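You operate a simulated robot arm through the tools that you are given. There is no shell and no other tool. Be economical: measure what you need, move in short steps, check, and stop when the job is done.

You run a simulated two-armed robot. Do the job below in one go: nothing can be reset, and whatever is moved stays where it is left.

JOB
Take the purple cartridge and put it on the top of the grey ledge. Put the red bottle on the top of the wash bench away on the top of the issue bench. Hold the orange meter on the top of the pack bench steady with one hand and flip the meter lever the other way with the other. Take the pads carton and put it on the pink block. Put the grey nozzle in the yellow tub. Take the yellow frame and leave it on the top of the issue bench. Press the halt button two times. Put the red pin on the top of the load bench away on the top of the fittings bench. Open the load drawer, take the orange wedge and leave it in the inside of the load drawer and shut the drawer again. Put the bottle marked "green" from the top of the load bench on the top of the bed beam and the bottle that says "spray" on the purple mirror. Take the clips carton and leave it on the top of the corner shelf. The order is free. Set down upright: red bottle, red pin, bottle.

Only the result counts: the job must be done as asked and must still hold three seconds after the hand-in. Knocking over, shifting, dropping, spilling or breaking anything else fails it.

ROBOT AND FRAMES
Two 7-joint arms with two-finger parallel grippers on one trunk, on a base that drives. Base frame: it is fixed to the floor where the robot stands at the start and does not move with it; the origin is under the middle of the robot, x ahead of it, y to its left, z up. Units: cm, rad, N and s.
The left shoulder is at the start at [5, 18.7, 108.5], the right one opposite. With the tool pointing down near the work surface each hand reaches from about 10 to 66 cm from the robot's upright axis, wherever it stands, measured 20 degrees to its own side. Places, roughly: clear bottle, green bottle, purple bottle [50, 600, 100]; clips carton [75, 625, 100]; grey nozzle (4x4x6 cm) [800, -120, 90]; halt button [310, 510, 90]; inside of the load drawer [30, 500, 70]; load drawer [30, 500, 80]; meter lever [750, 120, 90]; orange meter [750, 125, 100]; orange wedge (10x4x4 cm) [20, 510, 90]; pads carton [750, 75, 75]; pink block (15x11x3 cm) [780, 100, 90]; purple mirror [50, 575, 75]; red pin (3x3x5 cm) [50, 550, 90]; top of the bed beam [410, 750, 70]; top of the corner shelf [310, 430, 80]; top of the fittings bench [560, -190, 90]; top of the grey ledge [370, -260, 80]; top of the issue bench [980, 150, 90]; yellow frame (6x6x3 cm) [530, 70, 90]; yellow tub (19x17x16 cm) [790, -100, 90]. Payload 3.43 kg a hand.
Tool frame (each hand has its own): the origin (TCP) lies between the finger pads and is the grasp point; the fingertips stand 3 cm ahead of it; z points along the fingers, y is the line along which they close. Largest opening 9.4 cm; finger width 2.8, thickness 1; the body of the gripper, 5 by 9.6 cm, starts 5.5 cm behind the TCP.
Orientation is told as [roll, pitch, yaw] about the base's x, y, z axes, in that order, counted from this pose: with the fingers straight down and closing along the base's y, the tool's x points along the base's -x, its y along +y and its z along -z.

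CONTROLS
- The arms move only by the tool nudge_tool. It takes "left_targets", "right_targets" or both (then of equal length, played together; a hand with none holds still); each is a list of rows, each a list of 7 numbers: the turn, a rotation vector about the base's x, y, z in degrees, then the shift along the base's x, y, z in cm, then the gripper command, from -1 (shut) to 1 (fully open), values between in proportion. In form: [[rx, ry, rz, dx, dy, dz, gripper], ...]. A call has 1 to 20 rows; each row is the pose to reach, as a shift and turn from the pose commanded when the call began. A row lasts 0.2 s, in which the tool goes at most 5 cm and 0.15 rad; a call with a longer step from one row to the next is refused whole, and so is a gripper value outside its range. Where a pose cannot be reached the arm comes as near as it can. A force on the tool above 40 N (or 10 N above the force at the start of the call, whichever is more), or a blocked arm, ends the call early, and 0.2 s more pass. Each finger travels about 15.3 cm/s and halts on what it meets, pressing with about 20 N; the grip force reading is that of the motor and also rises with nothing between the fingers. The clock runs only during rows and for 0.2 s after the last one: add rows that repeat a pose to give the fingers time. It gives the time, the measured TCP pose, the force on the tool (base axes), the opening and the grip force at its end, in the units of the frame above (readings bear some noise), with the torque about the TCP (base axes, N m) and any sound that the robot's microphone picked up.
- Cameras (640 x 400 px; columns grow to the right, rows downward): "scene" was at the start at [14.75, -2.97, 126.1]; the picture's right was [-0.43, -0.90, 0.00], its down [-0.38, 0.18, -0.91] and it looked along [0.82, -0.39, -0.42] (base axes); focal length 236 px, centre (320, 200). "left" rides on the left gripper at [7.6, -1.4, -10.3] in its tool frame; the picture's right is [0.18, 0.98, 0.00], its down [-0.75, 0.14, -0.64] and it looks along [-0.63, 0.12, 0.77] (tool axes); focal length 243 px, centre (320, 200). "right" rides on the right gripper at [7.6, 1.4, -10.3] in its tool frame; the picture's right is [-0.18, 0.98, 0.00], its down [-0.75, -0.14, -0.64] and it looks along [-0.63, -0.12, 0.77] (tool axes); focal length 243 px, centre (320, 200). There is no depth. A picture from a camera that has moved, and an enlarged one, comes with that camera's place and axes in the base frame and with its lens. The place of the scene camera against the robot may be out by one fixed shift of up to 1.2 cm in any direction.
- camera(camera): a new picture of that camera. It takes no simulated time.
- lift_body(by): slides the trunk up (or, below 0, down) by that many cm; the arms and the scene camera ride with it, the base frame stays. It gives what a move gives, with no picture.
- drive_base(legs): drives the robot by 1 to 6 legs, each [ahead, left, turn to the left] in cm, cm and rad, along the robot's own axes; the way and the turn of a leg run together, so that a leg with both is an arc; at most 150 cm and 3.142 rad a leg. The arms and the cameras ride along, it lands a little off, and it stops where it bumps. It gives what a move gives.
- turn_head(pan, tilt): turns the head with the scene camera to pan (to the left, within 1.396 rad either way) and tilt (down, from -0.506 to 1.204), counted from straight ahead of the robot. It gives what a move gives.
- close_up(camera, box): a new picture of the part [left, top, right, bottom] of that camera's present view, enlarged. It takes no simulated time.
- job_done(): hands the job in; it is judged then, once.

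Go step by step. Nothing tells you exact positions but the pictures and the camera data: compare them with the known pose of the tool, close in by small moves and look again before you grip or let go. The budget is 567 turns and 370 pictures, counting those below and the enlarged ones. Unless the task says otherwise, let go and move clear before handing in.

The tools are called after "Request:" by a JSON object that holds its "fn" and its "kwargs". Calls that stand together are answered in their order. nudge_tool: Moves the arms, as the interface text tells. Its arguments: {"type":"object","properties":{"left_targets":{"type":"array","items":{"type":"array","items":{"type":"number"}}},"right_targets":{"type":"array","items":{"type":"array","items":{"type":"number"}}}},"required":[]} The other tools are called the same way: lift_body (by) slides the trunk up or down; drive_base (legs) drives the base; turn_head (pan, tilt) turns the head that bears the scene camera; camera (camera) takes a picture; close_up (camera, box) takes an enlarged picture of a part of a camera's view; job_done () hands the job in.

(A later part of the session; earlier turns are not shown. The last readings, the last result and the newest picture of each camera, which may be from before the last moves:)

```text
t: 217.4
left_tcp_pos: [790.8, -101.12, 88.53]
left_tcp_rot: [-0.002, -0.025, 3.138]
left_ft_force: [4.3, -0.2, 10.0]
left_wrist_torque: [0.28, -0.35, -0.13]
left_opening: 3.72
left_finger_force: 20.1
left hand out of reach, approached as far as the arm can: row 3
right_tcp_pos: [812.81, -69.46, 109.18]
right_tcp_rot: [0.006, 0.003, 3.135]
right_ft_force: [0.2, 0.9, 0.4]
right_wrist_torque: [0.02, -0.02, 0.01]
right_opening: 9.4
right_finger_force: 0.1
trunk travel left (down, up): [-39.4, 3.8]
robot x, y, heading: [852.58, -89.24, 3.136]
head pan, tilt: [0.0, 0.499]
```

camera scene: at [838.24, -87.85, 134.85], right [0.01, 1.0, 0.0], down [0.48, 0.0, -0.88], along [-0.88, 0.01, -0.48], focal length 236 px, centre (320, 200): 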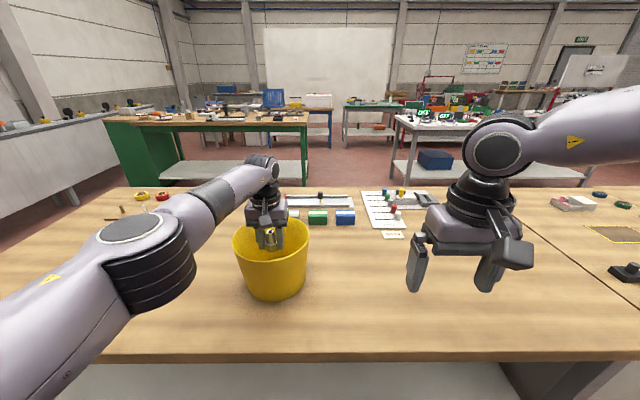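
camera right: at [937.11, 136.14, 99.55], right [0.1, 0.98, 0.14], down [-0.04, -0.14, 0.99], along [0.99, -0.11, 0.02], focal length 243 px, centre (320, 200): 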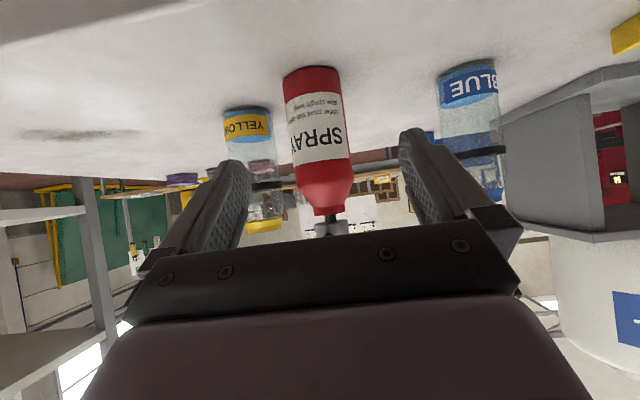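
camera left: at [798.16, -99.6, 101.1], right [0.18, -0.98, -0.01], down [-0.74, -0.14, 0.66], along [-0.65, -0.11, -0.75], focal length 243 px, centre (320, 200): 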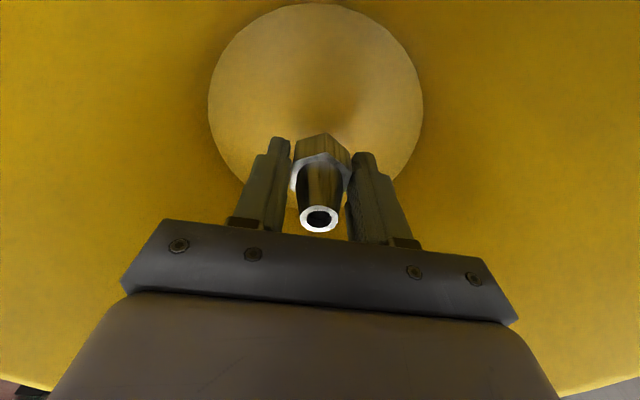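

It has touched the tub floor. I'll release gently and rise out.

Request:
{"fn": "nudge_tool", "kwargs": {"left_targets": [[0, 0, 0, 0, 0, 0.2, 0.1], [0, 0, 0, 0, 0, 0.2, 0.3], [0, 0, 0, 0, 0, 0.2, 0.3], [0, 0, 0, 0, 0, 4, 0.3], [0, 0, 0, 0, 0, 8, 0.3], [0, 0, 0, 0, 0, 12, 0.3], [0, 0, 0, 0, 0, 16, 0.3], [0, 0, 0, 0, 0, 20, 0.3]]}}

Request:
{"fn": "camera", "kwargs": {"camera": "left"}}

```text
t: 219.2
left_tcp_pos: [790.8, -101.08, 108.49]
left_tcp_rot: [-0.004, -0.022, 3.138]
left_ft_force: [1.0, 0.0, 0.1]
left_wrist_torque: [0.01, -0.03, -0.01]
left_opening: 6.13
left_finger_force: 0.0
left hand out of reach, approached as far as the arm can: row 4, 5, 6
right_tcp_pos: [812.8, -69.51, 109.15]
right_tcp_rot: [0.005, 0.002, 3.134]
right_ft_force: [0.4, -0.4, 0.1]
right_wrist_torque: [0.05, 0.03, 0.01]
right_opening: 9.43
right_finger_force: 0.0
trunk travel left (down, up): [-39.4, 3.8]
robot x, y, heading: [852.61, -88.94, 3.133]
head pan, tilt: [0.0, 0.499]
```

```text
280 pictures are left
camera left: at [798.7, -99.62, 118.64], right [0.18, -0.98, -0.01], down [-0.74, -0.14, 0.66], along [-0.65, -0.11, -0.75], focal length 243 px, centre (320, 200)
```

left: 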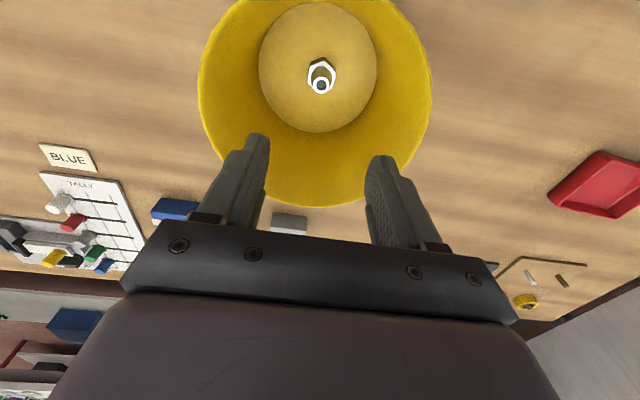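

The nozzle stands in the tub. Next are the carton and meter from the west side. I'll go round the south end of these benches, which also lets me look for the purple cartridge.

Request:
{"fn": "drive_base", "kwargs": {"legs": [[-30, 0, 0], [0, 85, 0], [0, 85, 0]]}}

Request:
{"fn": "turn_head", "kwargs": {"pan": 0.3, "tilt": 0.2}}

Request:
{"fn": "camera", "kwargs": {"camera": "scene"}}

```text
t: 229.4
left_tcp_pos: [819.18, -271.0, 108.34]
left_tcp_rot: [-0.003, -0.024, 3.13]
left_ft_force: [-1.4, -0.2, -0.9]
left_wrist_torque: [0.0, 0.0, -0.01]
left_opening: 6.1
left_finger_force: 0.0
right_tcp_pos: [841.28, -239.64, 109.04]
right_tcp_rot: [0.005, 0.004, 3.13]
right_ft_force: [-0.6, -0.1, -0.1]
right_wrist_torque: [0.03, -0.02, -0.03]
right_opening: 9.42
right_finger_force: 0.1
trunk travel left (down, up): [-39.4, 3.8]
robot x, y, heading: [881.46, -259.22, 3.135]
head pan, tilt: [0.0, 0.499]
```

```text
t: 230.2
left_tcp_pos: [819.26, -271.01, 108.46]
left_tcp_rot: [-0.003, -0.023, 3.13]
left_ft_force: [0.0, 1.1, 0.6]
left_wrist_torque: [0.03, -0.02, -0.02]
left_opening: 6.13
left_finger_force: 0.1
right_tcp_pos: [841.31, -239.71, 109.09]
right_tcp_rot: [0.005, 0.005, 3.129]
right_ft_force: [0.1, -0.3, -0.6]
right_wrist_torque: [0.01, 0.02, 0.04]
right_opening: 9.4
right_finger_force: 0.0
trunk travel left (down, up): [-39.4, 3.8]
robot x, y, heading: [881.53, -259.08, 3.129]
head pan, tilt: [0.3, 0.201]
```

```text
279 pictures are left
camera scene: at [866.91, -260.82, 137.61], right [-0.28, 0.96, 0.0], down [0.19, 0.06, -0.98], along [-0.94, -0.28, -0.2], focal length 236 px, centre (320, 200)
```

scene: 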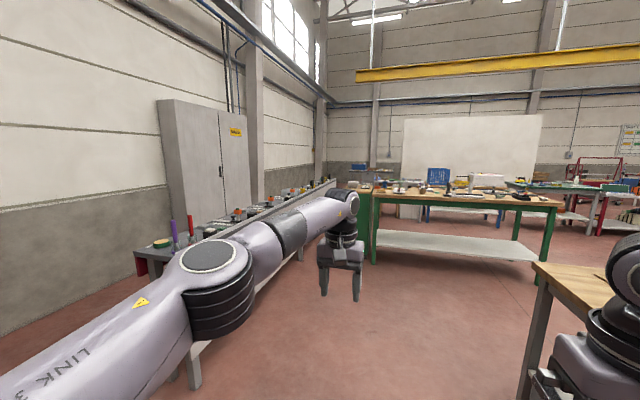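

Request:
{"fn": "close_up", "kwargs": {"camera": "scene", "box": [120, 160, 360, 290]}}

Request:
{"fn": "turn_head", "kwargs": {"pan": 0.75, "tilt": 0.35}}

Request:
{"fn": "camera", "kwargs": {"camera": "scene"}}

```text
2.67 times, centred on (240, 225) of scene
camera zoom: at [866.91, -260.82, 137.61], right [-0.28, 0.96, 0.0], down [0.19, 0.06, -0.98], along [-0.94, -0.28, -0.2], focal length 628 px, centre (533, 133)
```

zoom: 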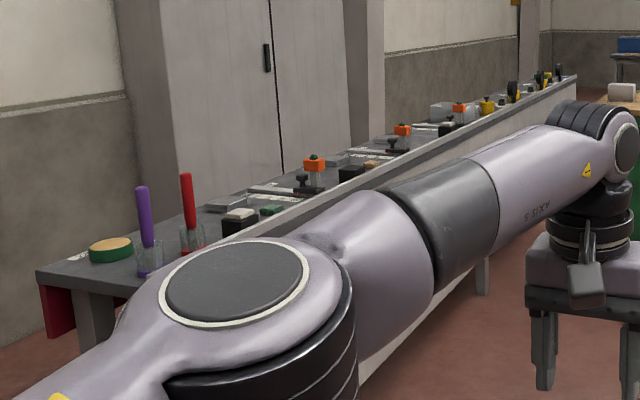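

```text
t: 231.1
left_tcp_pos: [819.27, -271.1, 108.39]
left_tcp_rot: [0.0, -0.022, 3.131]
left_ft_force: [-0.3, 0.2, 0.0]
left_wrist_torque: [0.02, 0.02, -0.03]
left_opening: 6.11
left_finger_force: 0.1
right_tcp_pos: [841.36, -239.89, 109.13]
right_tcp_rot: [0.006, 0.003, 3.128]
right_ft_force: [0.3, -0.3, 0.3]
right_wrist_torque: [0.0, 0.02, 0.02]
right_opening: 9.39
right_finger_force: 0.0
trunk travel left (down, up): [-39.4, 3.8]
robot x, y, heading: [880.97, -259.2, 3.132]
head pan, tilt: [0.75, 0.351]
```

```text
277 pictures are left
camera scene: at [868.96, -264.44, 136.22], right [-0.67, 0.74, 0.0], down [0.25, 0.23, -0.94], along [-0.69, -0.63, -0.34], focal length 236 px, centre (320, 200)
```

scene: 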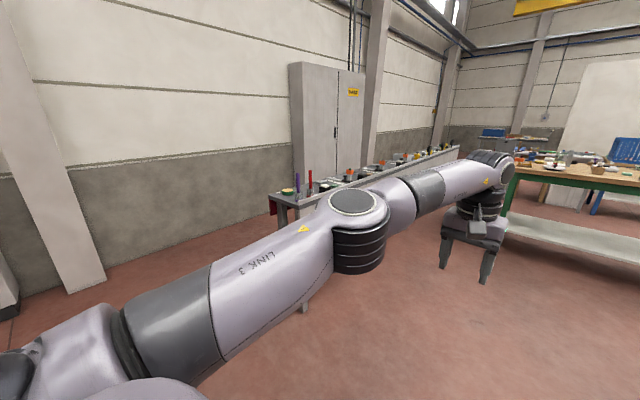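

There's a long counter with small clamps along the south wall. I'll drive into the aisle between the fittings bench and the pack benches, facing north, and look around.

Request:
{"fn": "drive_base", "kwargs": {"legs": [[105, 0, 0], [105, 0, 0], [0, 0, -1.56], [90, 0, 0]]}}

Request:
{"fn": "turn_head", "kwargs": {"pan": 1.0, "tilt": 0.4}}

Request:
{"fn": "camera", "kwargs": {"camera": "scene"}}

Request:
{"fn": "turn_head", "kwargs": {"pan": 0, "tilt": 0.35}}

Request:
{"fn": "camera", "kwargs": {"camera": "scene"}}

```text
t: 249.6
left_tcp_pos: [656.19, -109.88, 108.38]
left_tcp_rot: [0.0, -0.023, 1.593]
left_ft_force: [0.2, 0.3, 0.3]
left_wrist_torque: [0.02, 0.0, 0.04]
left_opening: 6.1
left_finger_force: 0.0
right_tcp_pos: [688.29, -130.92, 109.08]
right_tcp_rot: [0.006, 0.003, 1.589]
right_ft_force: [-0.3, 0.4, 0.4]
right_wrist_torque: [0.0, -0.03, 0.03]
right_opening: 9.39
right_finger_force: 0.0
trunk travel left (down, up): [-39.4, 3.8]
robot x, y, heading: [669.82, -171.45, 1.591]
head pan, tilt: [0.75, 0.351]
```

```text
t: 250.3
left_tcp_pos: [656.24, -109.83, 108.45]
left_tcp_rot: [0.0, -0.022, 1.591]
left_ft_force: [-0.1, 0.0, 0.2]
left_wrist_torque: [0.01, 0.08, -0.02]
left_opening: 6.13
left_finger_force: 0.1
right_tcp_pos: [688.23, -130.99, 109.16]
right_tcp_rot: [0.004, 0.0, 1.589]
right_ft_force: [-0.1, -0.6, -0.4]
right_wrist_torque: [0.02, 0.0, 0.02]
right_opening: 9.42
right_finger_force: 0.1
trunk travel left (down, up): [-39.4, 3.8]
robot x, y, heading: [670.02, -171.29, 1.593]
head pan, tilt: [1.0, 0.4]
```

```text
276 pictures are left
camera scene: at [662.46, -159.64, 135.77], right [0.52, 0.85, 0.0], down [0.33, -0.2, -0.92], along [-0.78, 0.48, -0.39], focal length 236 px, centre (320, 200)
```

scene: 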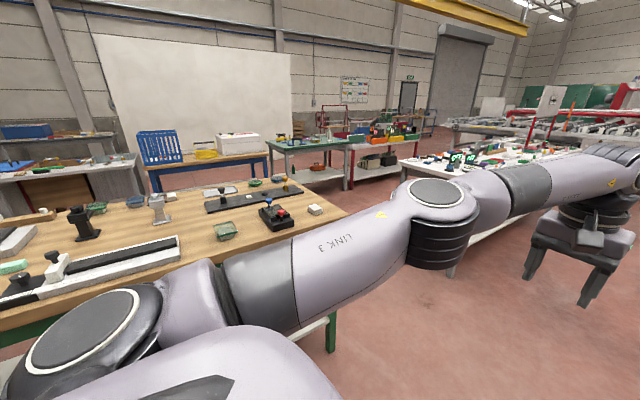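

```text
t: 251.6
left_tcp_pos: [656.23, -109.7, 108.43]
left_tcp_rot: [-0.004, -0.023, 1.593]
left_ft_force: [0.0, -0.1, -0.5]
left_wrist_torque: [-0.01, -0.03, 0.01]
left_opening: 6.09
left_finger_force: 0.0
right_tcp_pos: [688.24, -131.03, 109.07]
right_tcp_rot: [0.007, 0.003, 1.589]
right_ft_force: [-0.6, -0.4, 0.1]
right_wrist_torque: [-0.03, 0.0, 0.01]
right_opening: 9.42
right_finger_force: 0.0
trunk travel left (down, up): [-39.4, 3.8]
robot x, y, heading: [670.28, -171.36, 1.588]
head pan, tilt: [0.0, 0.351]
```

```text
275 pictures are left
camera scene: at [670.16, -155.19, 136.22], right [1.0, 0.02, 0.0], down [0.01, -0.34, -0.94], along [-0.02, 0.94, -0.34], focal length 236 px, centre (320, 200)
```

scene: 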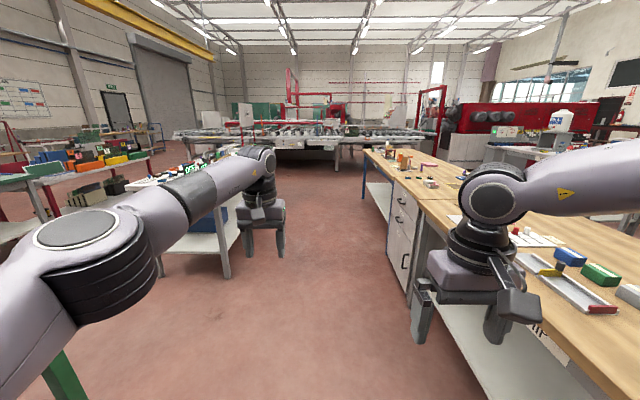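

I'll retract the left hand, drive north to y about 85, and turn to face the pack bench (east).

Request:
{"fn": "nudge_tool", "kwargs": {"left_targets": [[0, 0, 0, 0, -4, 1, 1], [0, 0, 0, 0, -8, 2, 1], [0, 0, 0, 0, -12, 2, 1], [0, 0, 0, 0, -16, 2, 1], [0, 0, 0, 0, -20, 2, 1]]}}

Request:
{"fn": "drive_base", "kwargs": {"legs": [[125, 0, -0.01], [130, 0, 0], [0, 0, -1.575]]}}

Request:
{"fn": "turn_head", "kwargs": {"pan": 0, "tilt": 0.45}}

Request:
{"fn": "camera", "kwargs": {"camera": "scene"}}

```text
t: 252.8
left_tcp_pos: [656.24, -130.01, 110.22]
left_tcp_rot: [-0.002, -0.025, 1.593]
left_ft_force: [0.5, 0.3, 0.0]
left_wrist_torque: [-0.01, -0.01, 0.0]
left_opening: 9.4
left_finger_force: 0.0
right_tcp_pos: [688.14, -131.07, 109.17]
right_tcp_rot: [0.005, 0.002, 1.59]
right_ft_force: [0.1, -0.2, 0.7]
right_wrist_torque: [0.01, -0.02, -0.01]
right_opening: 9.39
right_finger_force: 0.1
trunk travel left (down, up): [-39.4, 3.8]
robot x, y, heading: [669.66, -171.44, 1.595]
head pan, tilt: [0.0, 0.351]
```

```text
t: 269.1
left_tcp_pos: [709.21, 96.06, 110.2]
left_tcp_rot: [-0.004, -0.023, 0.004]
left_ft_force: [0.1, -0.1, 0.7]
left_wrist_torque: [0.02, 0.01, 0.0]
left_opening: 9.38
left_finger_force: 0.0
right_tcp_pos: [707.69, 64.26, 109.06]
right_tcp_rot: [0.006, 0.003, 0.002]
right_ft_force: [0.3, 0.5, 0.0]
right_wrist_torque: [-0.03, -0.01, 0.05]
right_opening: 9.42
right_finger_force: 0.1
trunk travel left (down, up): [-39.4, 3.8]
robot x, y, heading: [667.62, 83.03, 0.003]
head pan, tilt: [0.0, 0.351]
```

```text
t: 269.8
left_tcp_pos: [709.23, 95.97, 110.19]
left_tcp_rot: [-0.001, -0.024, 0.005]
left_ft_force: [-0.8, -0.7, 0.0]
left_wrist_torque: [-0.02, 0.02, 0.01]
left_opening: 9.41
left_finger_force: 0.1
right_tcp_pos: [707.69, 64.15, 109.16]
right_tcp_rot: [0.005, 0.002, 0.003]
right_ft_force: [0.0, -1.0, -0.6]
right_wrist_torque: [-0.03, 0.01, 0.0]
right_opening: 9.42
right_finger_force: 0.1
trunk travel left (down, up): [-39.4, 3.8]
robot x, y, heading: [667.47, 83.18, 0.001]
head pan, tilt: [0.0, 0.45]
```

```text
274 pictures are left
camera scene: at [683.3, 84.16, 135.3], right [0.0, -1.0, 0.0], down [-0.43, 0.0, -0.9], along [0.9, 0.0, -0.43], focal length 236 px, centre (320, 200)
```

scene: 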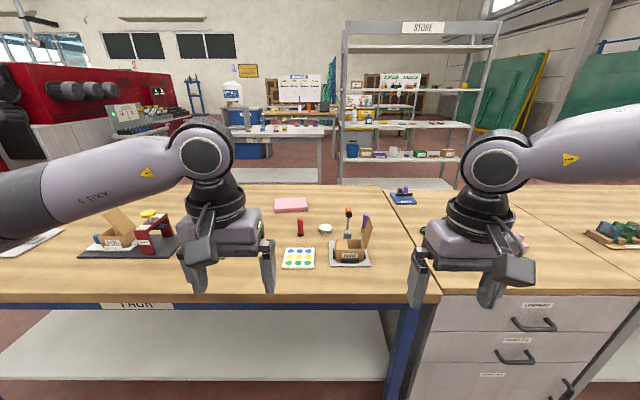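

Request:
{"fn": "drive_base", "kwargs": {"legs": [[26, 0, 0]]}}

Request:
{"fn": "turn_head", "kwargs": {"pan": 0, "tilt": 0.65}}

Request:
{"fn": "camera", "kwargs": {"camera": "scene"}}

Request:
{"fn": "close_up", "kwargs": {"camera": "scene", "box": [80, 110, 440, 260]}}

Request:
{"fn": "camera", "kwargs": {"camera": "left"}}

Request:
{"fn": "camera", "kwargs": {"camera": "right"}}

```text
t: 271.6
left_tcp_pos: [734.84, 96.04, 110.13]
left_tcp_rot: [-0.001, -0.023, 0.006]
left_ft_force: [-0.1, 0.8, 0.6]
left_wrist_torque: [0.0, -0.02, 0.05]
left_opening: 9.4
left_finger_force: 0.0
right_tcp_pos: [733.24, 64.31, 109.14]
right_tcp_rot: [0.007, 0.002, 0.002]
right_ft_force: [-0.4, -0.3, -0.7]
right_wrist_torque: [0.03, -0.01, -0.02]
right_opening: 9.4
right_finger_force: 0.0
trunk travel left (down, up): [-39.4, 3.8]
robot x, y, heading: [693.28, 83.23, -0.0]
head pan, tilt: [0.0, 0.45]
```

```text
t: 272.3
left_tcp_pos: [734.73, 96.18, 110.23]
left_tcp_rot: [-0.001, -0.023, 0.006]
left_ft_force: [0.1, 0.0, 0.2]
left_wrist_torque: [0.0, 0.0, -0.01]
left_opening: 9.43
left_finger_force: 0.1
right_tcp_pos: [733.13, 64.21, 109.09]
right_tcp_rot: [0.007, 0.002, 0.002]
right_ft_force: [0.4, -0.3, -0.7]
right_wrist_torque: [-0.02, 0.02, -0.01]
right_opening: 9.41
right_finger_force: 0.1
trunk travel left (down, up): [-39.4, 3.8]
robot x, y, heading: [693.5, 83.29, 0.004]
head pan, tilt: [0.0, 0.649]
```

```text
273 pictures are left
camera scene: at [708.27, 84.24, 133.52], right [0.0, -1.0, 0.0], down [-0.6, 0.0, -0.8], along [0.8, 0.0, -0.6], focal length 236 px, centre (320, 200)
```

scene: 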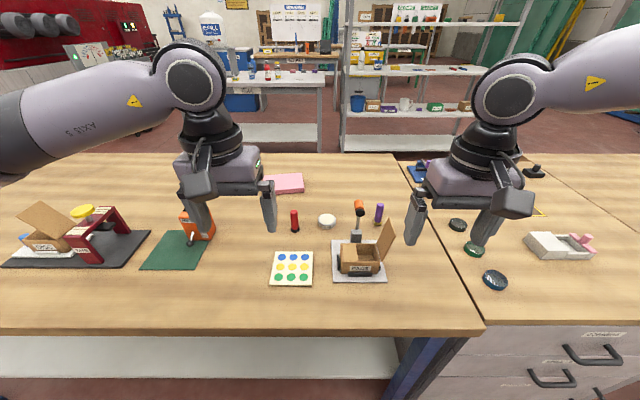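

```text
1.78 times, centred on (260, 185) of scene
camera zoom: at [708.27, 84.24, 133.52], right [0.0, -1.0, 0.0], down [-0.6, 0.0, -0.8], along [0.8, 0.0, -0.6], focal length 419 px, centre (427, 227)
```

zoom: 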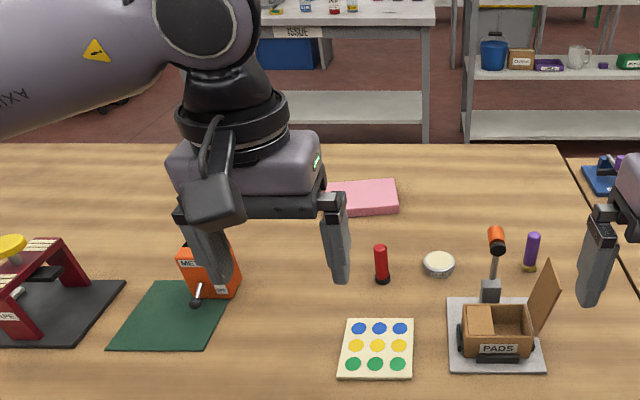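

```text
271 pictures are left
camera left: at [726.82, 94.72, 120.4], right [-0.19, 0.98, -0.01], down [0.74, 0.15, 0.66], along [0.65, 0.12, -0.75], focal length 243 px, centre (320, 200)
```

left: 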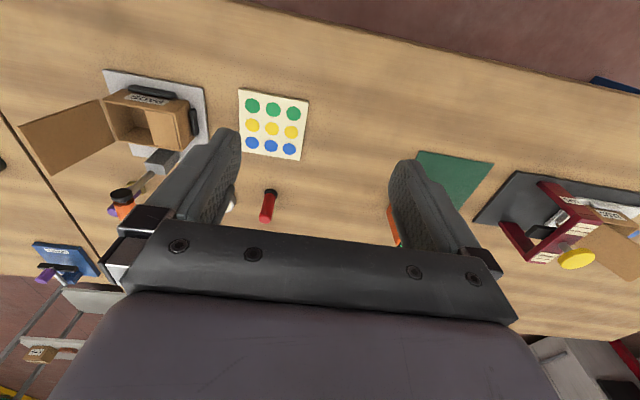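

```text
270 pictures are left
camera right: at [725.68, 65.53, 119.49], right [0.18, 0.98, 0.01], down [0.76, -0.14, 0.64], along [0.63, -0.11, -0.77], focal length 243 px, centre (320, 200)
```

right: 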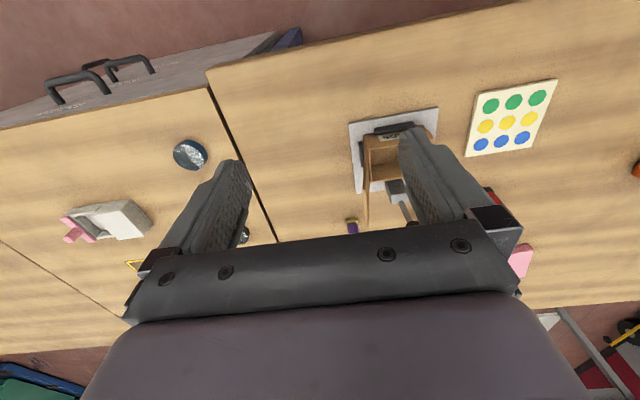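

I can see the PADS carton in a small fixture, the orange meter with a side lever, and a purple cylinder with a brass base that may be the cartridge. I'll look closer.

Request:
{"fn": "close_up", "kwargs": {"camera": "scene", "box": [280, 180, 420, 290]}}

Request:
{"fn": "close_up", "kwargs": {"camera": "scene", "box": [130, 180, 270, 280]}}

```text
3.64 times, centred on (350, 235) of scene
camera zoom: at [708.27, 84.24, 133.52], right [0.0, -1.0, 0.0], down [-0.6, 0.0, -0.8], along [0.8, 0.0, -0.6], focal length 857 px, centre (211, 73)
```

zoom: 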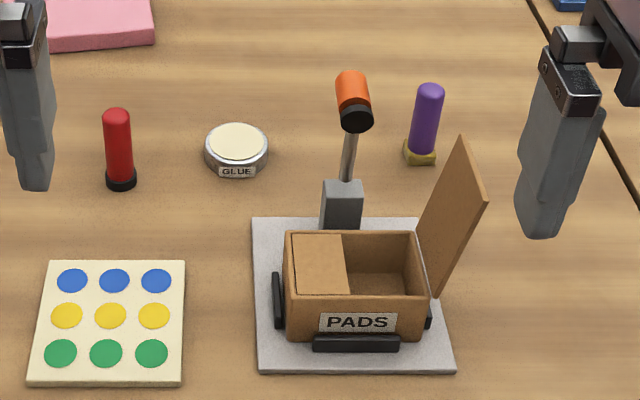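

```text
4.00 times, centred on (200, 230) of scene
camera zoom: at [708.27, 84.24, 133.52], right [0.0, -1.0, 0.0], down [-0.6, 0.0, -0.8], along [0.8, 0.0, -0.6], focal length 943 px, centre (800, 80)
```

zoom: 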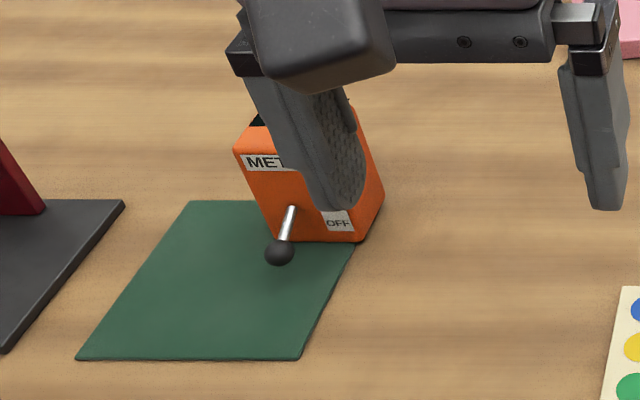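

The PADS carton measures about 9.4×6×4.5 cm, so I plan to pinch its front wall, one finger inside and one outside, with the hand turned −90°. First I'll shift the base left a bit and rotate the right hand.

Request:
{"fn": "drive_base", "kwargs": {"legs": [[0, 8, 0]]}}

Request:
{"fn": "nudge_tool", "kwargs": {"right_targets": [[0, 0, -8, 0, 0, 0, 1], [0, 0, -16, 1, 0, 0, 1], [0, 0, -24, 2, 0, 0, 1], [0, 0, -32, 3, 0, 0, 1], [0, 0, -40, 4, 0, 0, 1], [0, 0, -48, 5, 0, 0, 1], [0, 0, -56, 6, 0, 0, 1], [0, 0, -64, 7, 0, 0, 1], [0, 0, -72, 8, 0, 0, 1], [0, 0, -80, 9, 0, 0, 1], [0, 0, -86, 9.5, 0, 0, 1], [0, 0, -90, 10, 0, 0, 1]]}}

Request:
{"fn": "camera", "kwargs": {"camera": "right"}}

Request:
{"fn": "camera", "kwargs": {"camera": "scene"}}

```text
t: 273.4
left_tcp_pos: [734.73, 103.92, 110.21]
left_tcp_rot: [-0.002, -0.023, 0.005]
left_ft_force: [0.7, -0.2, -0.2]
left_wrist_torque: [-0.05, 0.0, 0.06]
left_opening: 9.39
left_finger_force: 0.1
right_tcp_pos: [733.1, 72.01, 109.25]
right_tcp_rot: [0.005, 0.003, 0.003]
right_ft_force: [0.6, 0.8, 0.9]
right_wrist_torque: [0.0, 0.0, -0.02]
right_opening: 9.36
right_finger_force: 0.0
trunk travel left (down, up): [-39.4, 3.8]
robot x, y, heading: [692.91, 90.97, 0.004]
head pan, tilt: [0.0, 0.649]
```

```text
t: 276.0
left_tcp_pos: [734.68, 103.92, 110.19]
left_tcp_rot: [-0.002, -0.023, 0.006]
left_ft_force: [-0.6, -0.1, 0.3]
left_wrist_torque: [0.0, 0.01, -0.04]
left_opening: 9.4
left_finger_force: 0.0
right_tcp_pos: [742.88, 71.61, 108.99]
right_tcp_rot: [0.008, 0.004, -1.571]
right_ft_force: [0.5, 0.0, -1.9]
right_wrist_torque: [0.0, -0.03, -0.03]
right_opening: 9.4
right_finger_force: 0.0
right hand out of reach, approached as far as the arm can: row 12
trunk travel left (down, up): [-39.4, 3.8]
robot x, y, heading: [693.3, 90.76, -0.001]
head pan, tilt: [0.0, 0.649]
```

```text
267 pictures are left
camera right: at [744.32, 79.17, 119.42], right [0.98, -0.18, 0.01], down [-0.15, -0.76, 0.64], along [-0.11, -0.63, -0.77], focal length 243 px, centre (320, 200)
```

right: 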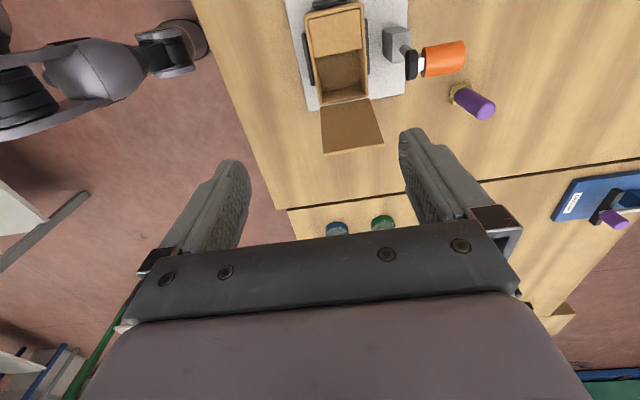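

```text
266 pictures are left
camera scene: at [708.25, 92.01, 133.51], right [0.0, -1.0, 0.0], down [-0.6, 0.0, -0.8], along [0.8, 0.0, -0.6], focal length 236 px, centre (320, 200)
```

scene: 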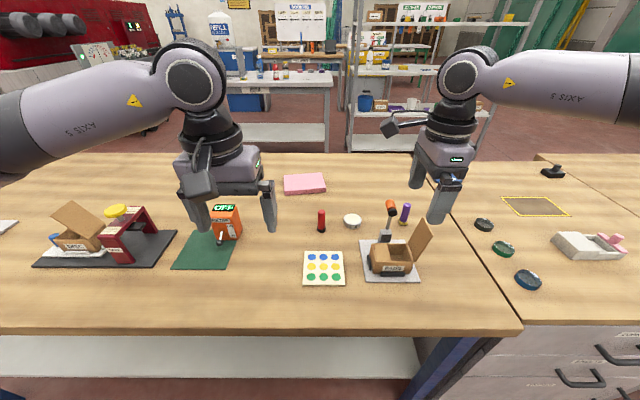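

The box spans x 742.7–748.5 and ends at y 69.5; the lever post stands at x≥750.7, y≥72.7. I can grip front to back at y about 71.3, beside the post. I'll inch the base ahead first.

Request:
{"fn": "drive_base", "kwargs": {"legs": [[3, 0, 0]]}}

Request:
{"fn": "nudge_tool", "kwargs": {"right_targets": [[0, 0, 0, 0, 0, -3, 0.6], [0, 0, 0, 0, 0, -6, 0.6], [0, 0, 0, 0, 0, -9, 0.6]]}}

Request:
{"fn": "camera", "kwargs": {"camera": "right"}}

```text
t: 276.8
left_tcp_pos: [737.67, 103.99, 110.22]
left_tcp_rot: [-0.002, -0.025, 0.004]
left_ft_force: [0.2, 0.6, 0.0]
left_wrist_torque: [0.01, 0.02, 0.03]
left_opening: 9.39
left_finger_force: 0.1
right_tcp_pos: [745.83, 71.75, 109.1]
right_tcp_rot: [0.004, 0.005, -1.568]
right_ft_force: [0.2, -0.3, -0.4]
right_wrist_torque: [-0.01, 0.04, 0.02]
right_opening: 9.39
right_finger_force: 0.1
trunk travel left (down, up): [-39.4, 3.8]
robot x, y, heading: [696.17, 91.08, 0.002]
head pan, tilt: [0.0, 0.649]
```

```text
t: 277.6
left_tcp_pos: [737.63, 103.98, 110.23]
left_tcp_rot: [-0.001, -0.022, 0.003]
left_ft_force: [-0.3, -0.2, -0.4]
left_wrist_torque: [-0.01, 0.02, 0.01]
left_opening: 9.41
left_finger_force: 0.2
right_tcp_pos: [744.94, 70.84, 100.36]
right_tcp_rot: [0.006, 0.007, -1.569]
right_ft_force: [-0.3, -0.3, 0.4]
right_wrist_torque: [0.01, -0.03, 0.01]
right_opening: 7.5
right_finger_force: 0.1
right hand out of reach, approached as far as the arm can: row 2, 3
trunk travel left (down, up): [-39.4, 3.8]
robot x, y, heading: [696.22, 91.09, 0.001]
head pan, tilt: [0.0, 0.649]
```

```text
265 pictures are left
camera right: at [746.4, 78.36, 110.71], right [0.98, -0.18, 0.01], down [-0.14, -0.76, 0.64], along [-0.11, -0.63, -0.77], focal length 243 px, centre (320, 200)
```

right: 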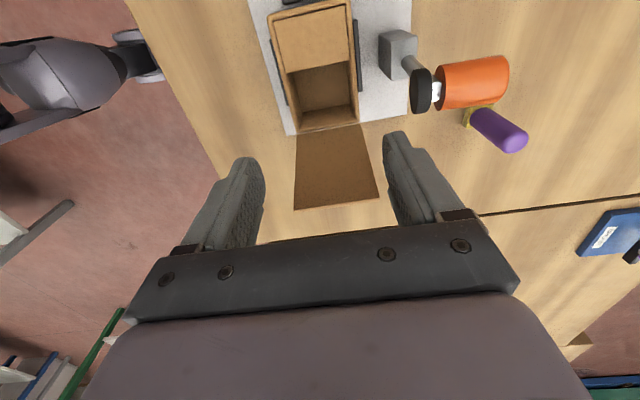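

I'll fine-tune the position, then lower with the trunk.

Request:
{"fn": "nudge_tool", "kwargs": {"right_targets": [[0, 0, 0, 0.7, 0.6, 0, 0.6]]}}

Request:
{"fn": "lift_body", "kwargs": {"by": -6}}

Request:
{"fn": "camera", "kwargs": {"camera": "right"}}

Request:
{"fn": "close_up", "kwargs": {"camera": "scene", "box": [330, 180, 470, 290]}}

```text
t: 278.0
left_tcp_pos: [737.77, 103.9, 110.36]
left_tcp_rot: [0.0, -0.022, 0.006]
left_ft_force: [-1.1, -0.6, -1.1]
left_wrist_torque: [0.02, 0.03, -0.02]
left_opening: 9.4
left_finger_force: 0.1
right_tcp_pos: [745.16, 70.88, 100.49]
right_tcp_rot: [0.01, 0.006, -1.57]
right_ft_force: [-0.4, -0.2, 0.2]
right_wrist_torque: [0.0, 0.03, 0.04]
right_opening: 7.5
right_finger_force: 0.1
right hand out of reach, approached as far as the arm can: row 1
trunk travel left (down, up): [-39.4, 3.8]
robot x, y, heading: [696.21, 91.12, 0.002]
head pan, tilt: [0.0, 0.649]
```

```text
t: 279.0
left_tcp_pos: [737.68, 103.91, 104.31]
left_tcp_rot: [-0.002, -0.023, 0.005]
left_ft_force: [-0.3, 0.1, -0.5]
left_wrist_torque: [0.0, -0.02, 0.01]
left_opening: 9.41
left_finger_force: 0.0
right_tcp_pos: [744.94, 70.86, 94.61]
right_tcp_rot: [0.008, 0.005, -1.568]
right_ft_force: [0.5, 0.7, 0.2]
right_wrist_torque: [0.03, -0.02, 0.01]
right_opening: 7.51
right_finger_force: 0.1
trunk travel left (down, up): [-33.4, 9.8]
robot x, y, heading: [696.09, 90.83, 0.002]
head pan, tilt: [0.0, 0.649]
```

```text
264 pictures are left
camera right: at [746.47, 78.37, 105.0], right [0.98, -0.18, 0.01], down [-0.14, -0.76, 0.64], along [-0.11, -0.63, -0.77], focal length 243 px, centre (320, 200)
```

right: 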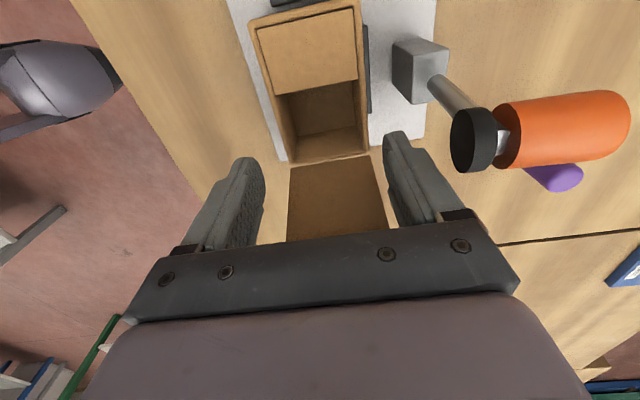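

```text
3.64 times, centred on (400, 235) of scene
camera zoom: at [711.14, 92.02, 127.52], right [0.0, -1.0, 0.0], down [-0.6, 0.0, -0.8], along [0.8, 0.0, -0.6], focal length 857 px, centre (29, 73)
```

zoom: 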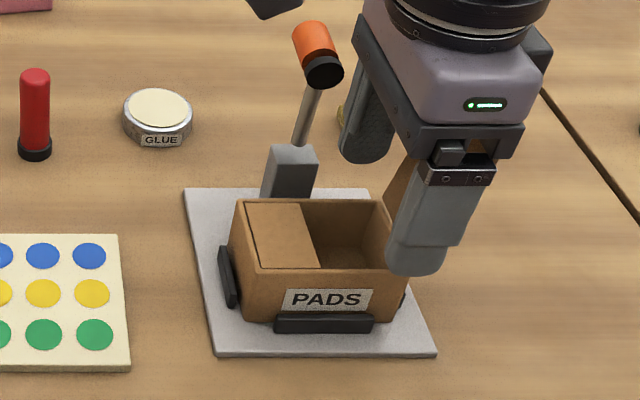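

I need about +0.5 in x and +0.6 in y. I'll use a tiny base shift, since the arm is at its limit here.

Request:
{"fn": "drive_base", "kwargs": {"legs": [[0.5, 0.6, 0]]}}

Request:
{"fn": "lift_body", "kwargs": {"by": -4}}

Request:
{"fn": "camera", "kwargs": {"camera": "right"}}

Request:
{"fn": "close_up", "kwargs": {"camera": "scene", "box": [330, 180, 470, 290]}}

```text
t: 279.8
left_tcp_pos: [738.13, 104.43, 104.14]
left_tcp_rot: [-0.002, -0.023, 0.004]
left_ft_force: [0.4, -0.6, 0.4]
left_wrist_torque: [0.02, -0.02, 0.0]
left_opening: 9.39
left_finger_force: 0.1
right_tcp_pos: [745.53, 71.49, 94.61]
right_tcp_rot: [0.005, 0.004, -1.567]
right_ft_force: [-5.5, 2.1, -3.5]
right_wrist_torque: [-0.11, -0.03, 0.16]
right_opening: 7.18
right_finger_force: 0.0
trunk travel left (down, up): [-33.4, 9.8]
robot x, y, heading: [696.24, 91.31, 0.006]
head pan, tilt: [0.0, 0.649]
```

```text
t: 280.5
left_tcp_pos: [737.88, 104.5, 100.44]
left_tcp_rot: [-0.003, -0.025, 0.005]
left_ft_force: [-1.0, 0.2, 0.1]
left_wrist_torque: [-0.01, 0.01, 0.0]
left_opening: 9.39
left_finger_force: 0.0
right_tcp_pos: [745.72, 71.51, 91.75]
right_tcp_rot: [0.028, 0.006, -1.568]
right_ft_force: [-9.1, -2.3, 21.8]
right_wrist_torque: [-0.77, -0.14, 0.16]
right_opening: 7.13
right_finger_force: 0.0
trunk travel left (down, up): [-29.5, 13.6]
robot x, y, heading: [696.95, 91.82, 0.002]
head pan, tilt: [0.0, 0.649]
stopped: the force on the tool passed its limit (the readings are from after the stop); the commanded pose is now the measured one
```

```text
262 pictures are left
camera right: at [746.89, 78.97, 102.2], right [0.98, -0.18, 0.03], down [-0.16, -0.76, 0.63], along [-0.1, -0.63, -0.77], focal length 243 px, centre (320, 200)
```

right: 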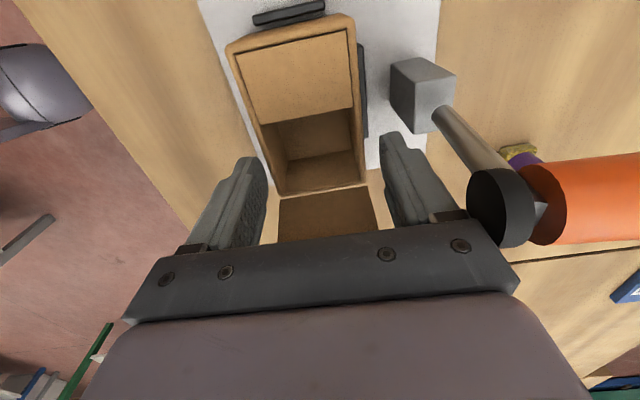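

```text
3.64 times, centred on (400, 235) of scene
camera zoom: at [711.37, 92.63, 123.67], right [0.0, -1.0, 0.0], down [-0.6, 0.0, -0.8], along [0.8, 0.0, -0.6], focal length 857 px, centre (29, 73)
```

zoom: 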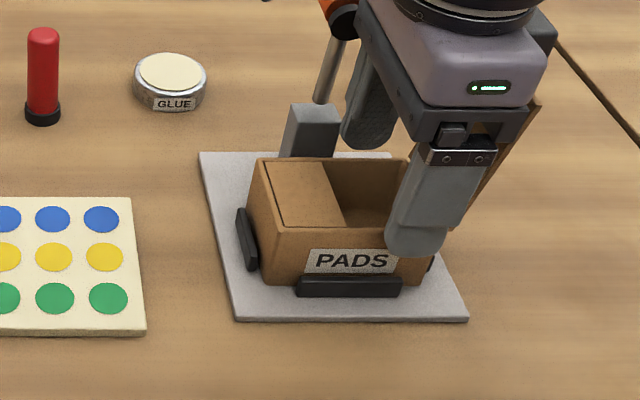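

My gripper body touched the black end of the orange lever at [750.8,74,97.6]. I'll raise straight up and switch to pinching only the front wall, further from the lever.

Request:
{"fn": "lift_body", "kwargs": {"by": 6}}

Request:
{"fn": "nudge_tool", "kwargs": {"right_targets": [[0, 0, 0, -1.2, 0.5, 0, -0.2], [0, 0, 0, -2.4, 1, 0, -0.2]]}}

Request:
{"fn": "camera", "kwargs": {"camera": "right"}}

Request:
{"fn": "close_up", "kwargs": {"camera": "scene", "box": [330, 180, 470, 290]}}

```text
t: 281.5
left_tcp_pos: [738.08, 104.37, 106.38]
left_tcp_rot: [-0.002, -0.024, 0.002]
left_ft_force: [0.4, 0.0, 0.1]
left_wrist_torque: [0.0, -0.01, 0.0]
left_opening: 9.4
left_finger_force: 0.0
right_tcp_pos: [745.8, 71.5, 97.42]
right_tcp_rot: [0.018, 0.005, -1.571]
right_ft_force: [-12.8, 0.2, -4.7]
right_wrist_torque: [-0.08, 0.18, 0.18]
right_opening: 6.82
right_finger_force: 0.0
trunk travel left (down, up): [-35.5, 7.6]
robot x, y, heading: [696.48, 91.05, 0.009]
head pan, tilt: [0.0, 0.649]
```

```text
t: 282.1
left_tcp_pos: [738.0, 104.53, 106.44]
left_tcp_rot: [-0.001, -0.023, 0.005]
left_ft_force: [0.3, -0.7, -0.4]
left_wrist_torque: [0.02, 0.01, 0.01]
left_opening: 9.39
left_finger_force: 0.0
right_tcp_pos: [743.63, 72.59, 97.25]
right_tcp_rot: [0.022, 0.005, -1.569]
right_ft_force: [-1.0, -0.4, 1.1]
right_wrist_torque: [0.02, -0.02, 0.01]
right_opening: 3.72
right_finger_force: 0.0
trunk travel left (down, up): [-35.5, 7.6]
robot x, y, heading: [696.52, 91.76, 0.0]
head pan, tilt: [0.0, 0.649]
```

```text
260 pictures are left
camera right: at [744.77, 79.92, 107.73], right [0.98, -0.18, 0.02], down [-0.15, -0.76, 0.63], along [-0.1, -0.63, -0.77], focal length 243 px, centre (320, 200)
```

right: 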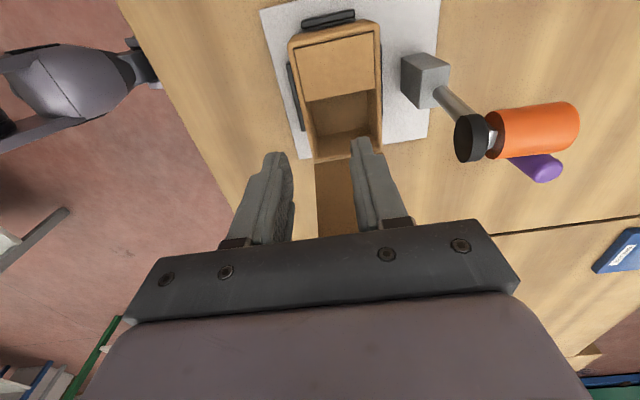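

```text
3.64 times, centred on (400, 235) of scene
camera zoom: at [711.65, 92.62, 129.64], right [0.0, -1.0, 0.0], down [-0.6, 0.0, -0.8], along [0.8, 0.0, -0.6], focal length 857 px, centre (29, 73)
```

zoom: 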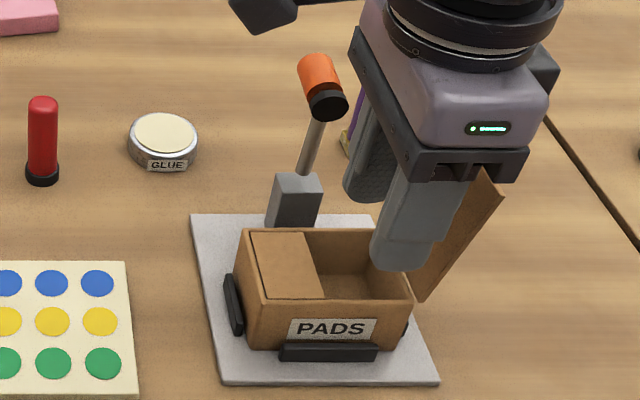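

Now the fingers can pinch the front wall at x about 743, y about 72.2. I'll shift a little and lower with the trunk.

Request:
{"fn": "nudge_tool", "kwargs": {"right_targets": [[0, 0, 0, -0.4, -0.4, 0, -0.2]]}}

Request:
{"fn": "lift_body", "kwargs": {"by": -5}}

Request:
{"fn": "camera", "kwargs": {"camera": "right"}}

Request:
{"fn": "close_up", "kwargs": {"camera": "scene", "box": [330, 180, 470, 290]}}

```text
t: 282.5
left_tcp_pos: [738.08, 104.48, 106.27]
left_tcp_rot: [-0.002, -0.023, 0.004]
left_ft_force: [-0.3, -0.8, -0.1]
left_wrist_torque: [-0.03, -0.01, 0.01]
left_opening: 9.43
left_finger_force: 0.1
right_tcp_pos: [742.99, 72.09, 97.34]
right_tcp_rot: [0.022, 0.005, -1.569]
right_ft_force: [-0.2, 0.8, 0.5]
right_wrist_torque: [-0.01, 0.02, 0.0]
right_opening: 3.76
right_finger_force: 0.0
trunk travel left (down, up): [-35.5, 7.6]
robot x, y, heading: [696.75, 91.79, 0.007]
head pan, tilt: [0.0, 0.649]
```

```text
t: 283.4
left_tcp_pos: [738.04, 104.51, 101.44]
left_tcp_rot: [-0.001, -0.024, 0.004]
left_ft_force: [0.7, 0.0, 0.3]
left_wrist_torque: [0.0, 0.01, 0.0]
left_opening: 9.4
left_finger_force: 0.0
right_tcp_pos: [743.08, 72.07, 92.3]
right_tcp_rot: [0.02, 0.006, -1.57]
right_ft_force: [-0.5, -0.5, 0.1]
right_wrist_torque: [0.01, -0.05, 0.0]
right_opening: 3.75
right_finger_force: 0.1
trunk travel left (down, up): [-30.5, 12.6]
robot x, y, heading: [696.4, 91.55, 0.007]
head pan, tilt: [0.0, 0.649]
```

```text
258 pictures are left
camera right: at [744.32, 79.53, 102.74], right [0.98, -0.18, 0.02], down [-0.15, -0.76, 0.63], along [-0.1, -0.63, -0.77], focal length 243 px, centre (320, 200)
```

right: 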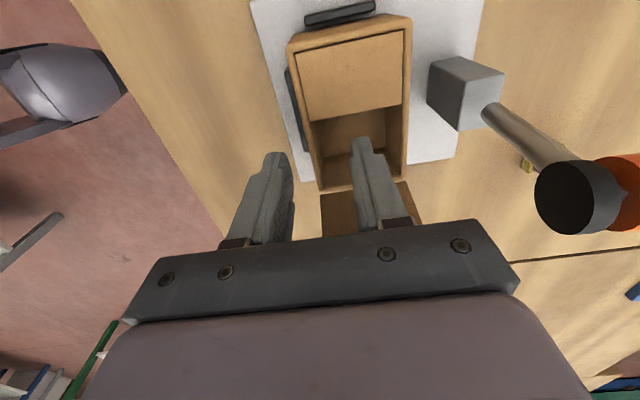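

```text
3.64 times, centred on (400, 235) of scene
camera zoom: at [711.63, 92.61, 124.64], right [0.0, -1.0, 0.0], down [-0.6, 0.0, -0.8], along [0.8, 0.0, -0.6], focal length 857 px, centre (29, 73)
```

zoom: 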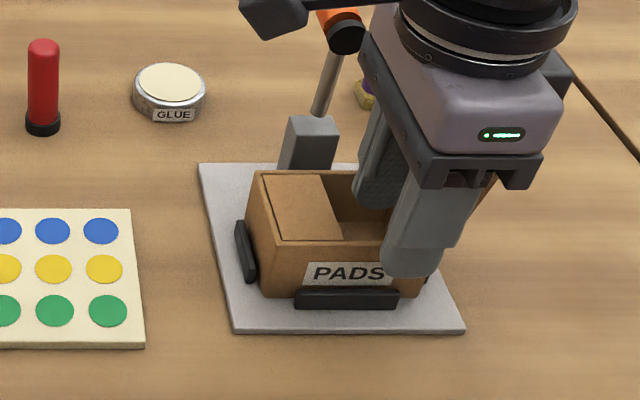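

One finger is inside and one outside. I'll lower 1.2 cm more and close.

Request:
{"fn": "lift_body", "kwargs": {"by": -1.2}}

Request:
{"fn": "nudge_tool", "kwargs": {"right_targets": [[0, 0, 0, 0, 0, 0, -0.6], [0, 0, 0, 0, 0, 0, -1], [0, 0, 0, 0, 0, 0, -1]]}}

Request:
{"fn": "camera", "kwargs": {"camera": "right"}}

```text
t: 284.0
left_tcp_pos: [738.13, 104.48, 100.22]
left_tcp_rot: [-0.002, -0.023, 0.004]
left_ft_force: [0.4, 1.0, 0.0]
left_wrist_torque: [0.01, 0.02, 0.0]
left_opening: 9.39
left_finger_force: 0.0
right_tcp_pos: [743.0, 72.05, 91.13]
right_tcp_rot: [0.023, 0.005, -1.568]
right_ft_force: [-0.4, 0.0, 0.5]
right_wrist_torque: [0.0, 0.0, -0.01]
right_opening: 3.79
right_finger_force: 0.0
trunk travel left (down, up): [-29.3, 13.8]
robot x, y, heading: [696.56, 92.01, 0.001]
head pan, tilt: [0.0, 0.649]
```

```text
t: 284.8
left_tcp_pos: [738.07, 104.48, 100.21]
left_tcp_rot: [-0.002, -0.025, 0.003]
left_ft_force: [-0.8, -0.1, 0.7]
left_wrist_torque: [0.01, 0.0, 0.02]
left_opening: 9.4
left_finger_force: 0.1
right_tcp_pos: [743.04, 72.14, 91.2]
right_tcp_rot: [0.02, 0.007, -1.569]
right_ft_force: [-5.1, 0.3, 0.5]
right_wrist_torque: [0.02, 0.24, -0.01]
right_opening: 0.3
right_finger_force: 20.4
trunk travel left (down, up): [-29.3, 13.8]
robot x, y, heading: [696.41, 91.71, 0.007]
head pan, tilt: [0.0, 0.649]
```

```text
256 pictures are left
camera right: at [744.25, 79.54, 101.53], right [0.98, -0.18, 0.02], down [-0.15, -0.76, 0.64], along [-0.1, -0.63, -0.77], focal length 243 px, centre (320, 200)
```

right: 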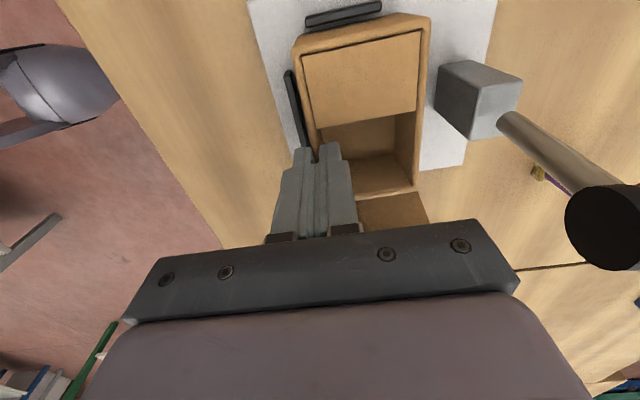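

The wall is pinched at 0.3 cm. I'll lift with the trunk and check.

Request:
{"fn": "lift_body", "kwargs": {"by": 4}}

Request:
{"fn": "camera", "kwargs": {"camera": "right"}}

Request:
{"fn": "close_up", "kwargs": {"camera": "scene", "box": [300, 150, 480, 290]}}

```text
t: 285.7
left_tcp_pos: [738.07, 104.53, 104.15]
left_tcp_rot: [-0.002, -0.023, 0.003]
left_ft_force: [0.3, -0.4, 0.0]
left_wrist_torque: [-0.03, 0.01, -0.02]
left_opening: 9.4
left_finger_force: 0.0
right_tcp_pos: [742.97, 71.99, 95.12]
right_tcp_rot: [0.022, 0.005, -1.57]
right_ft_force: [0.0, 0.6, -0.5]
right_wrist_torque: [0.0, -0.01, -0.01]
right_opening: 0.3
right_finger_force: 19.8
trunk travel left (down, up): [-33.3, 9.8]
robot x, y, heading: [696.16, 91.87, 0.007]
head pan, tilt: [0.0, 0.649]
```

```text
255 pictures are left
camera right: at [744.36, 79.53, 105.53], right [0.98, -0.18, 0.02], down [-0.15, -0.76, 0.63], along [-0.1, -0.63, -0.77], focal length 243 px, centre (320, 200)
```

right: 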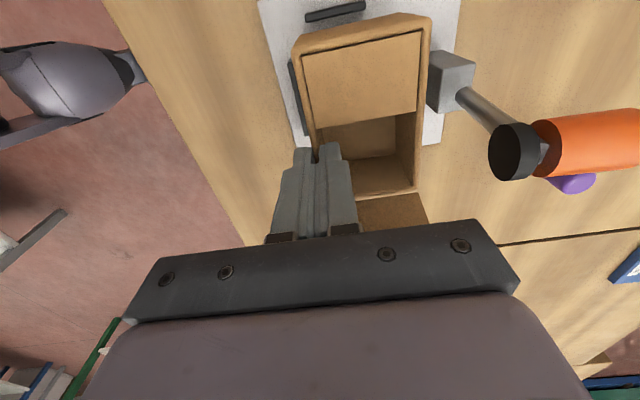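

```text
2.86 times, centred on (390, 220) of scene
camera zoom: at [711.68, 92.61, 127.44], right [0.0, -1.0, 0.0], down [-0.6, 0.0, -0.8], along [0.8, 0.0, -0.6], focal length 673 px, centre (120, 143)
```

zoom: 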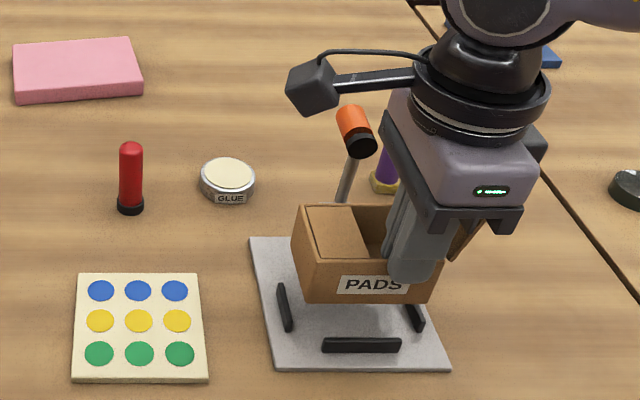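

The carton is lifted out of its fixture and held rigidly. I'll raise it, back away, and carry it around the north end to the east side, where the pink block is in reach.

Request:
{"fn": "lift_body", "kwargs": {"by": 9}}

Request:
{"fn": "drive_base", "kwargs": {"legs": [[-30, 0, 0], [0, 110, 0], [0, 110, 0], [100, 0, 0], [95, 0, 0]]}}

Request:
{"fn": "camera", "kwargs": {"camera": "right"}}

```text
t: 286.9
left_tcp_pos: [737.97, 104.54, 113.03]
left_tcp_rot: [-0.002, -0.024, 0.002]
left_ft_force: [0.0, 0.1, 0.8]
left_wrist_torque: [-0.02, 0.01, 0.01]
left_opening: 9.4
left_finger_force: 0.1
right_tcp_pos: [742.99, 72.14, 104.19]
right_tcp_rot: [0.02, 0.005, -1.569]
right_ft_force: [0.0, 0.4, -0.2]
right_wrist_torque: [-0.03, 0.05, 0.05]
right_opening: 0.28
right_finger_force: 19.5
trunk travel left (down, up): [-42.3, 0.8]
robot x, y, heading: [696.55, 91.75, 0.004]
head pan, tilt: [0.0, 0.649]
```

```text
t: 308.9
left_tcp_pos: [903.59, 321.36, 113.05]
left_tcp_rot: [-0.002, -0.023, -0.033]
left_ft_force: [0.3, -0.2, -0.5]
left_wrist_torque: [0.01, -0.02, 0.03]
left_opening: 9.37
left_finger_force: 0.1
right_tcp_pos: [907.38, 288.78, 104.07]
right_tcp_rot: [0.02, 0.007, -1.605]
right_ft_force: [0.3, 1.0, -0.6]
right_wrist_torque: [0.0, 0.02, -0.01]
right_opening: 0.31
right_finger_force: 20.1
trunk travel left (down, up): [-42.3, 0.8]
robot x, y, heading: [861.81, 309.71, -0.031]
head pan, tilt: [0.0, 0.649]
```

```text
253 pictures are left
camera right: at [908.95, 296.16, 114.51], right [0.98, -0.22, 0.02], down [-0.18, -0.75, 0.64], along [-0.12, -0.62, -0.77], focal length 243 px, centre (320, 200)
```

right: 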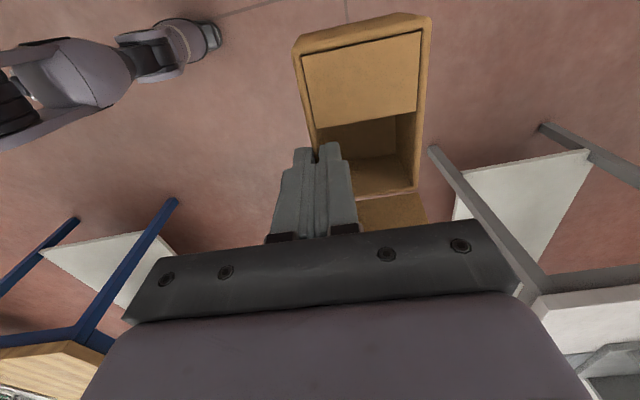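

The carton is steady. I'll turn right, drive south between the benches, and turn to face west at the pink block.

Request:
{"fn": "drive_base", "kwargs": {"legs": [[0, 0, -1.54], [110, 16, 0], [115, 0, 0], [0, 0, -1.571]]}}

Request:
{"fn": "turn_head", "kwargs": {"pan": -0.15, "tilt": 0.6}}

Request:
{"fn": "camera", "kwargs": {"camera": "scene"}}

```text
t: 327.7
left_tcp_pos: [830.38, 74.85, 113.14]
left_tcp_rot: [-0.001, -0.023, 3.108]
left_ft_force: [0.5, -1.2, -0.2]
left_wrist_torque: [0.02, 0.02, 0.02]
left_opening: 9.42
left_finger_force: 0.0
right_tcp_pos: [826.62, 107.55, 104.01]
right_tcp_rot: [0.023, 0.003, 1.534]
right_ft_force: [-0.8, 0.2, -0.7]
right_wrist_torque: [0.02, -0.01, -0.02]
right_opening: 0.31
right_finger_force: 19.9
trunk travel left (down, up): [-42.3, 0.8]
robot x, y, heading: [872.15, 86.24, 3.106]
head pan, tilt: [0.0, 0.649]
```

```text
t: 328.4
left_tcp_pos: [830.39, 74.92, 113.04]
left_tcp_rot: [-0.002, -0.021, 3.109]
left_ft_force: [-0.4, 0.5, -0.6]
left_wrist_torque: [0.0, -0.01, 0.0]
left_opening: 9.4
left_finger_force: 0.0
right_tcp_pos: [826.56, 107.48, 104.09]
right_tcp_rot: [0.022, 0.005, 1.535]
right_ft_force: [-0.6, 0.3, -0.5]
right_wrist_torque: [-0.03, -0.01, 0.02]
right_opening: 0.32
right_finger_force: 20.4
trunk travel left (down, up): [-42.3, 0.8]
robot x, y, heading: [872.08, 86.09, 3.106]
head pan, tilt: [-0.15, 0.6]
```

```text
252 pictures are left
camera scene: at [858.36, 89.05, 136.86], right [0.18, 0.98, 0.0], down [0.56, -0.1, -0.82], along [-0.81, 0.15, -0.57], focal length 236 px, centre (320, 200)
```

scene: 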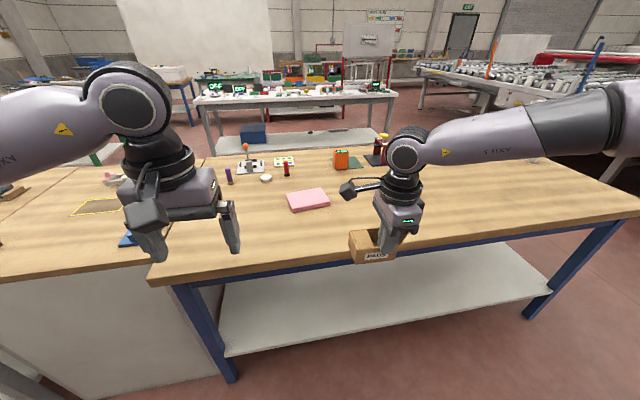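

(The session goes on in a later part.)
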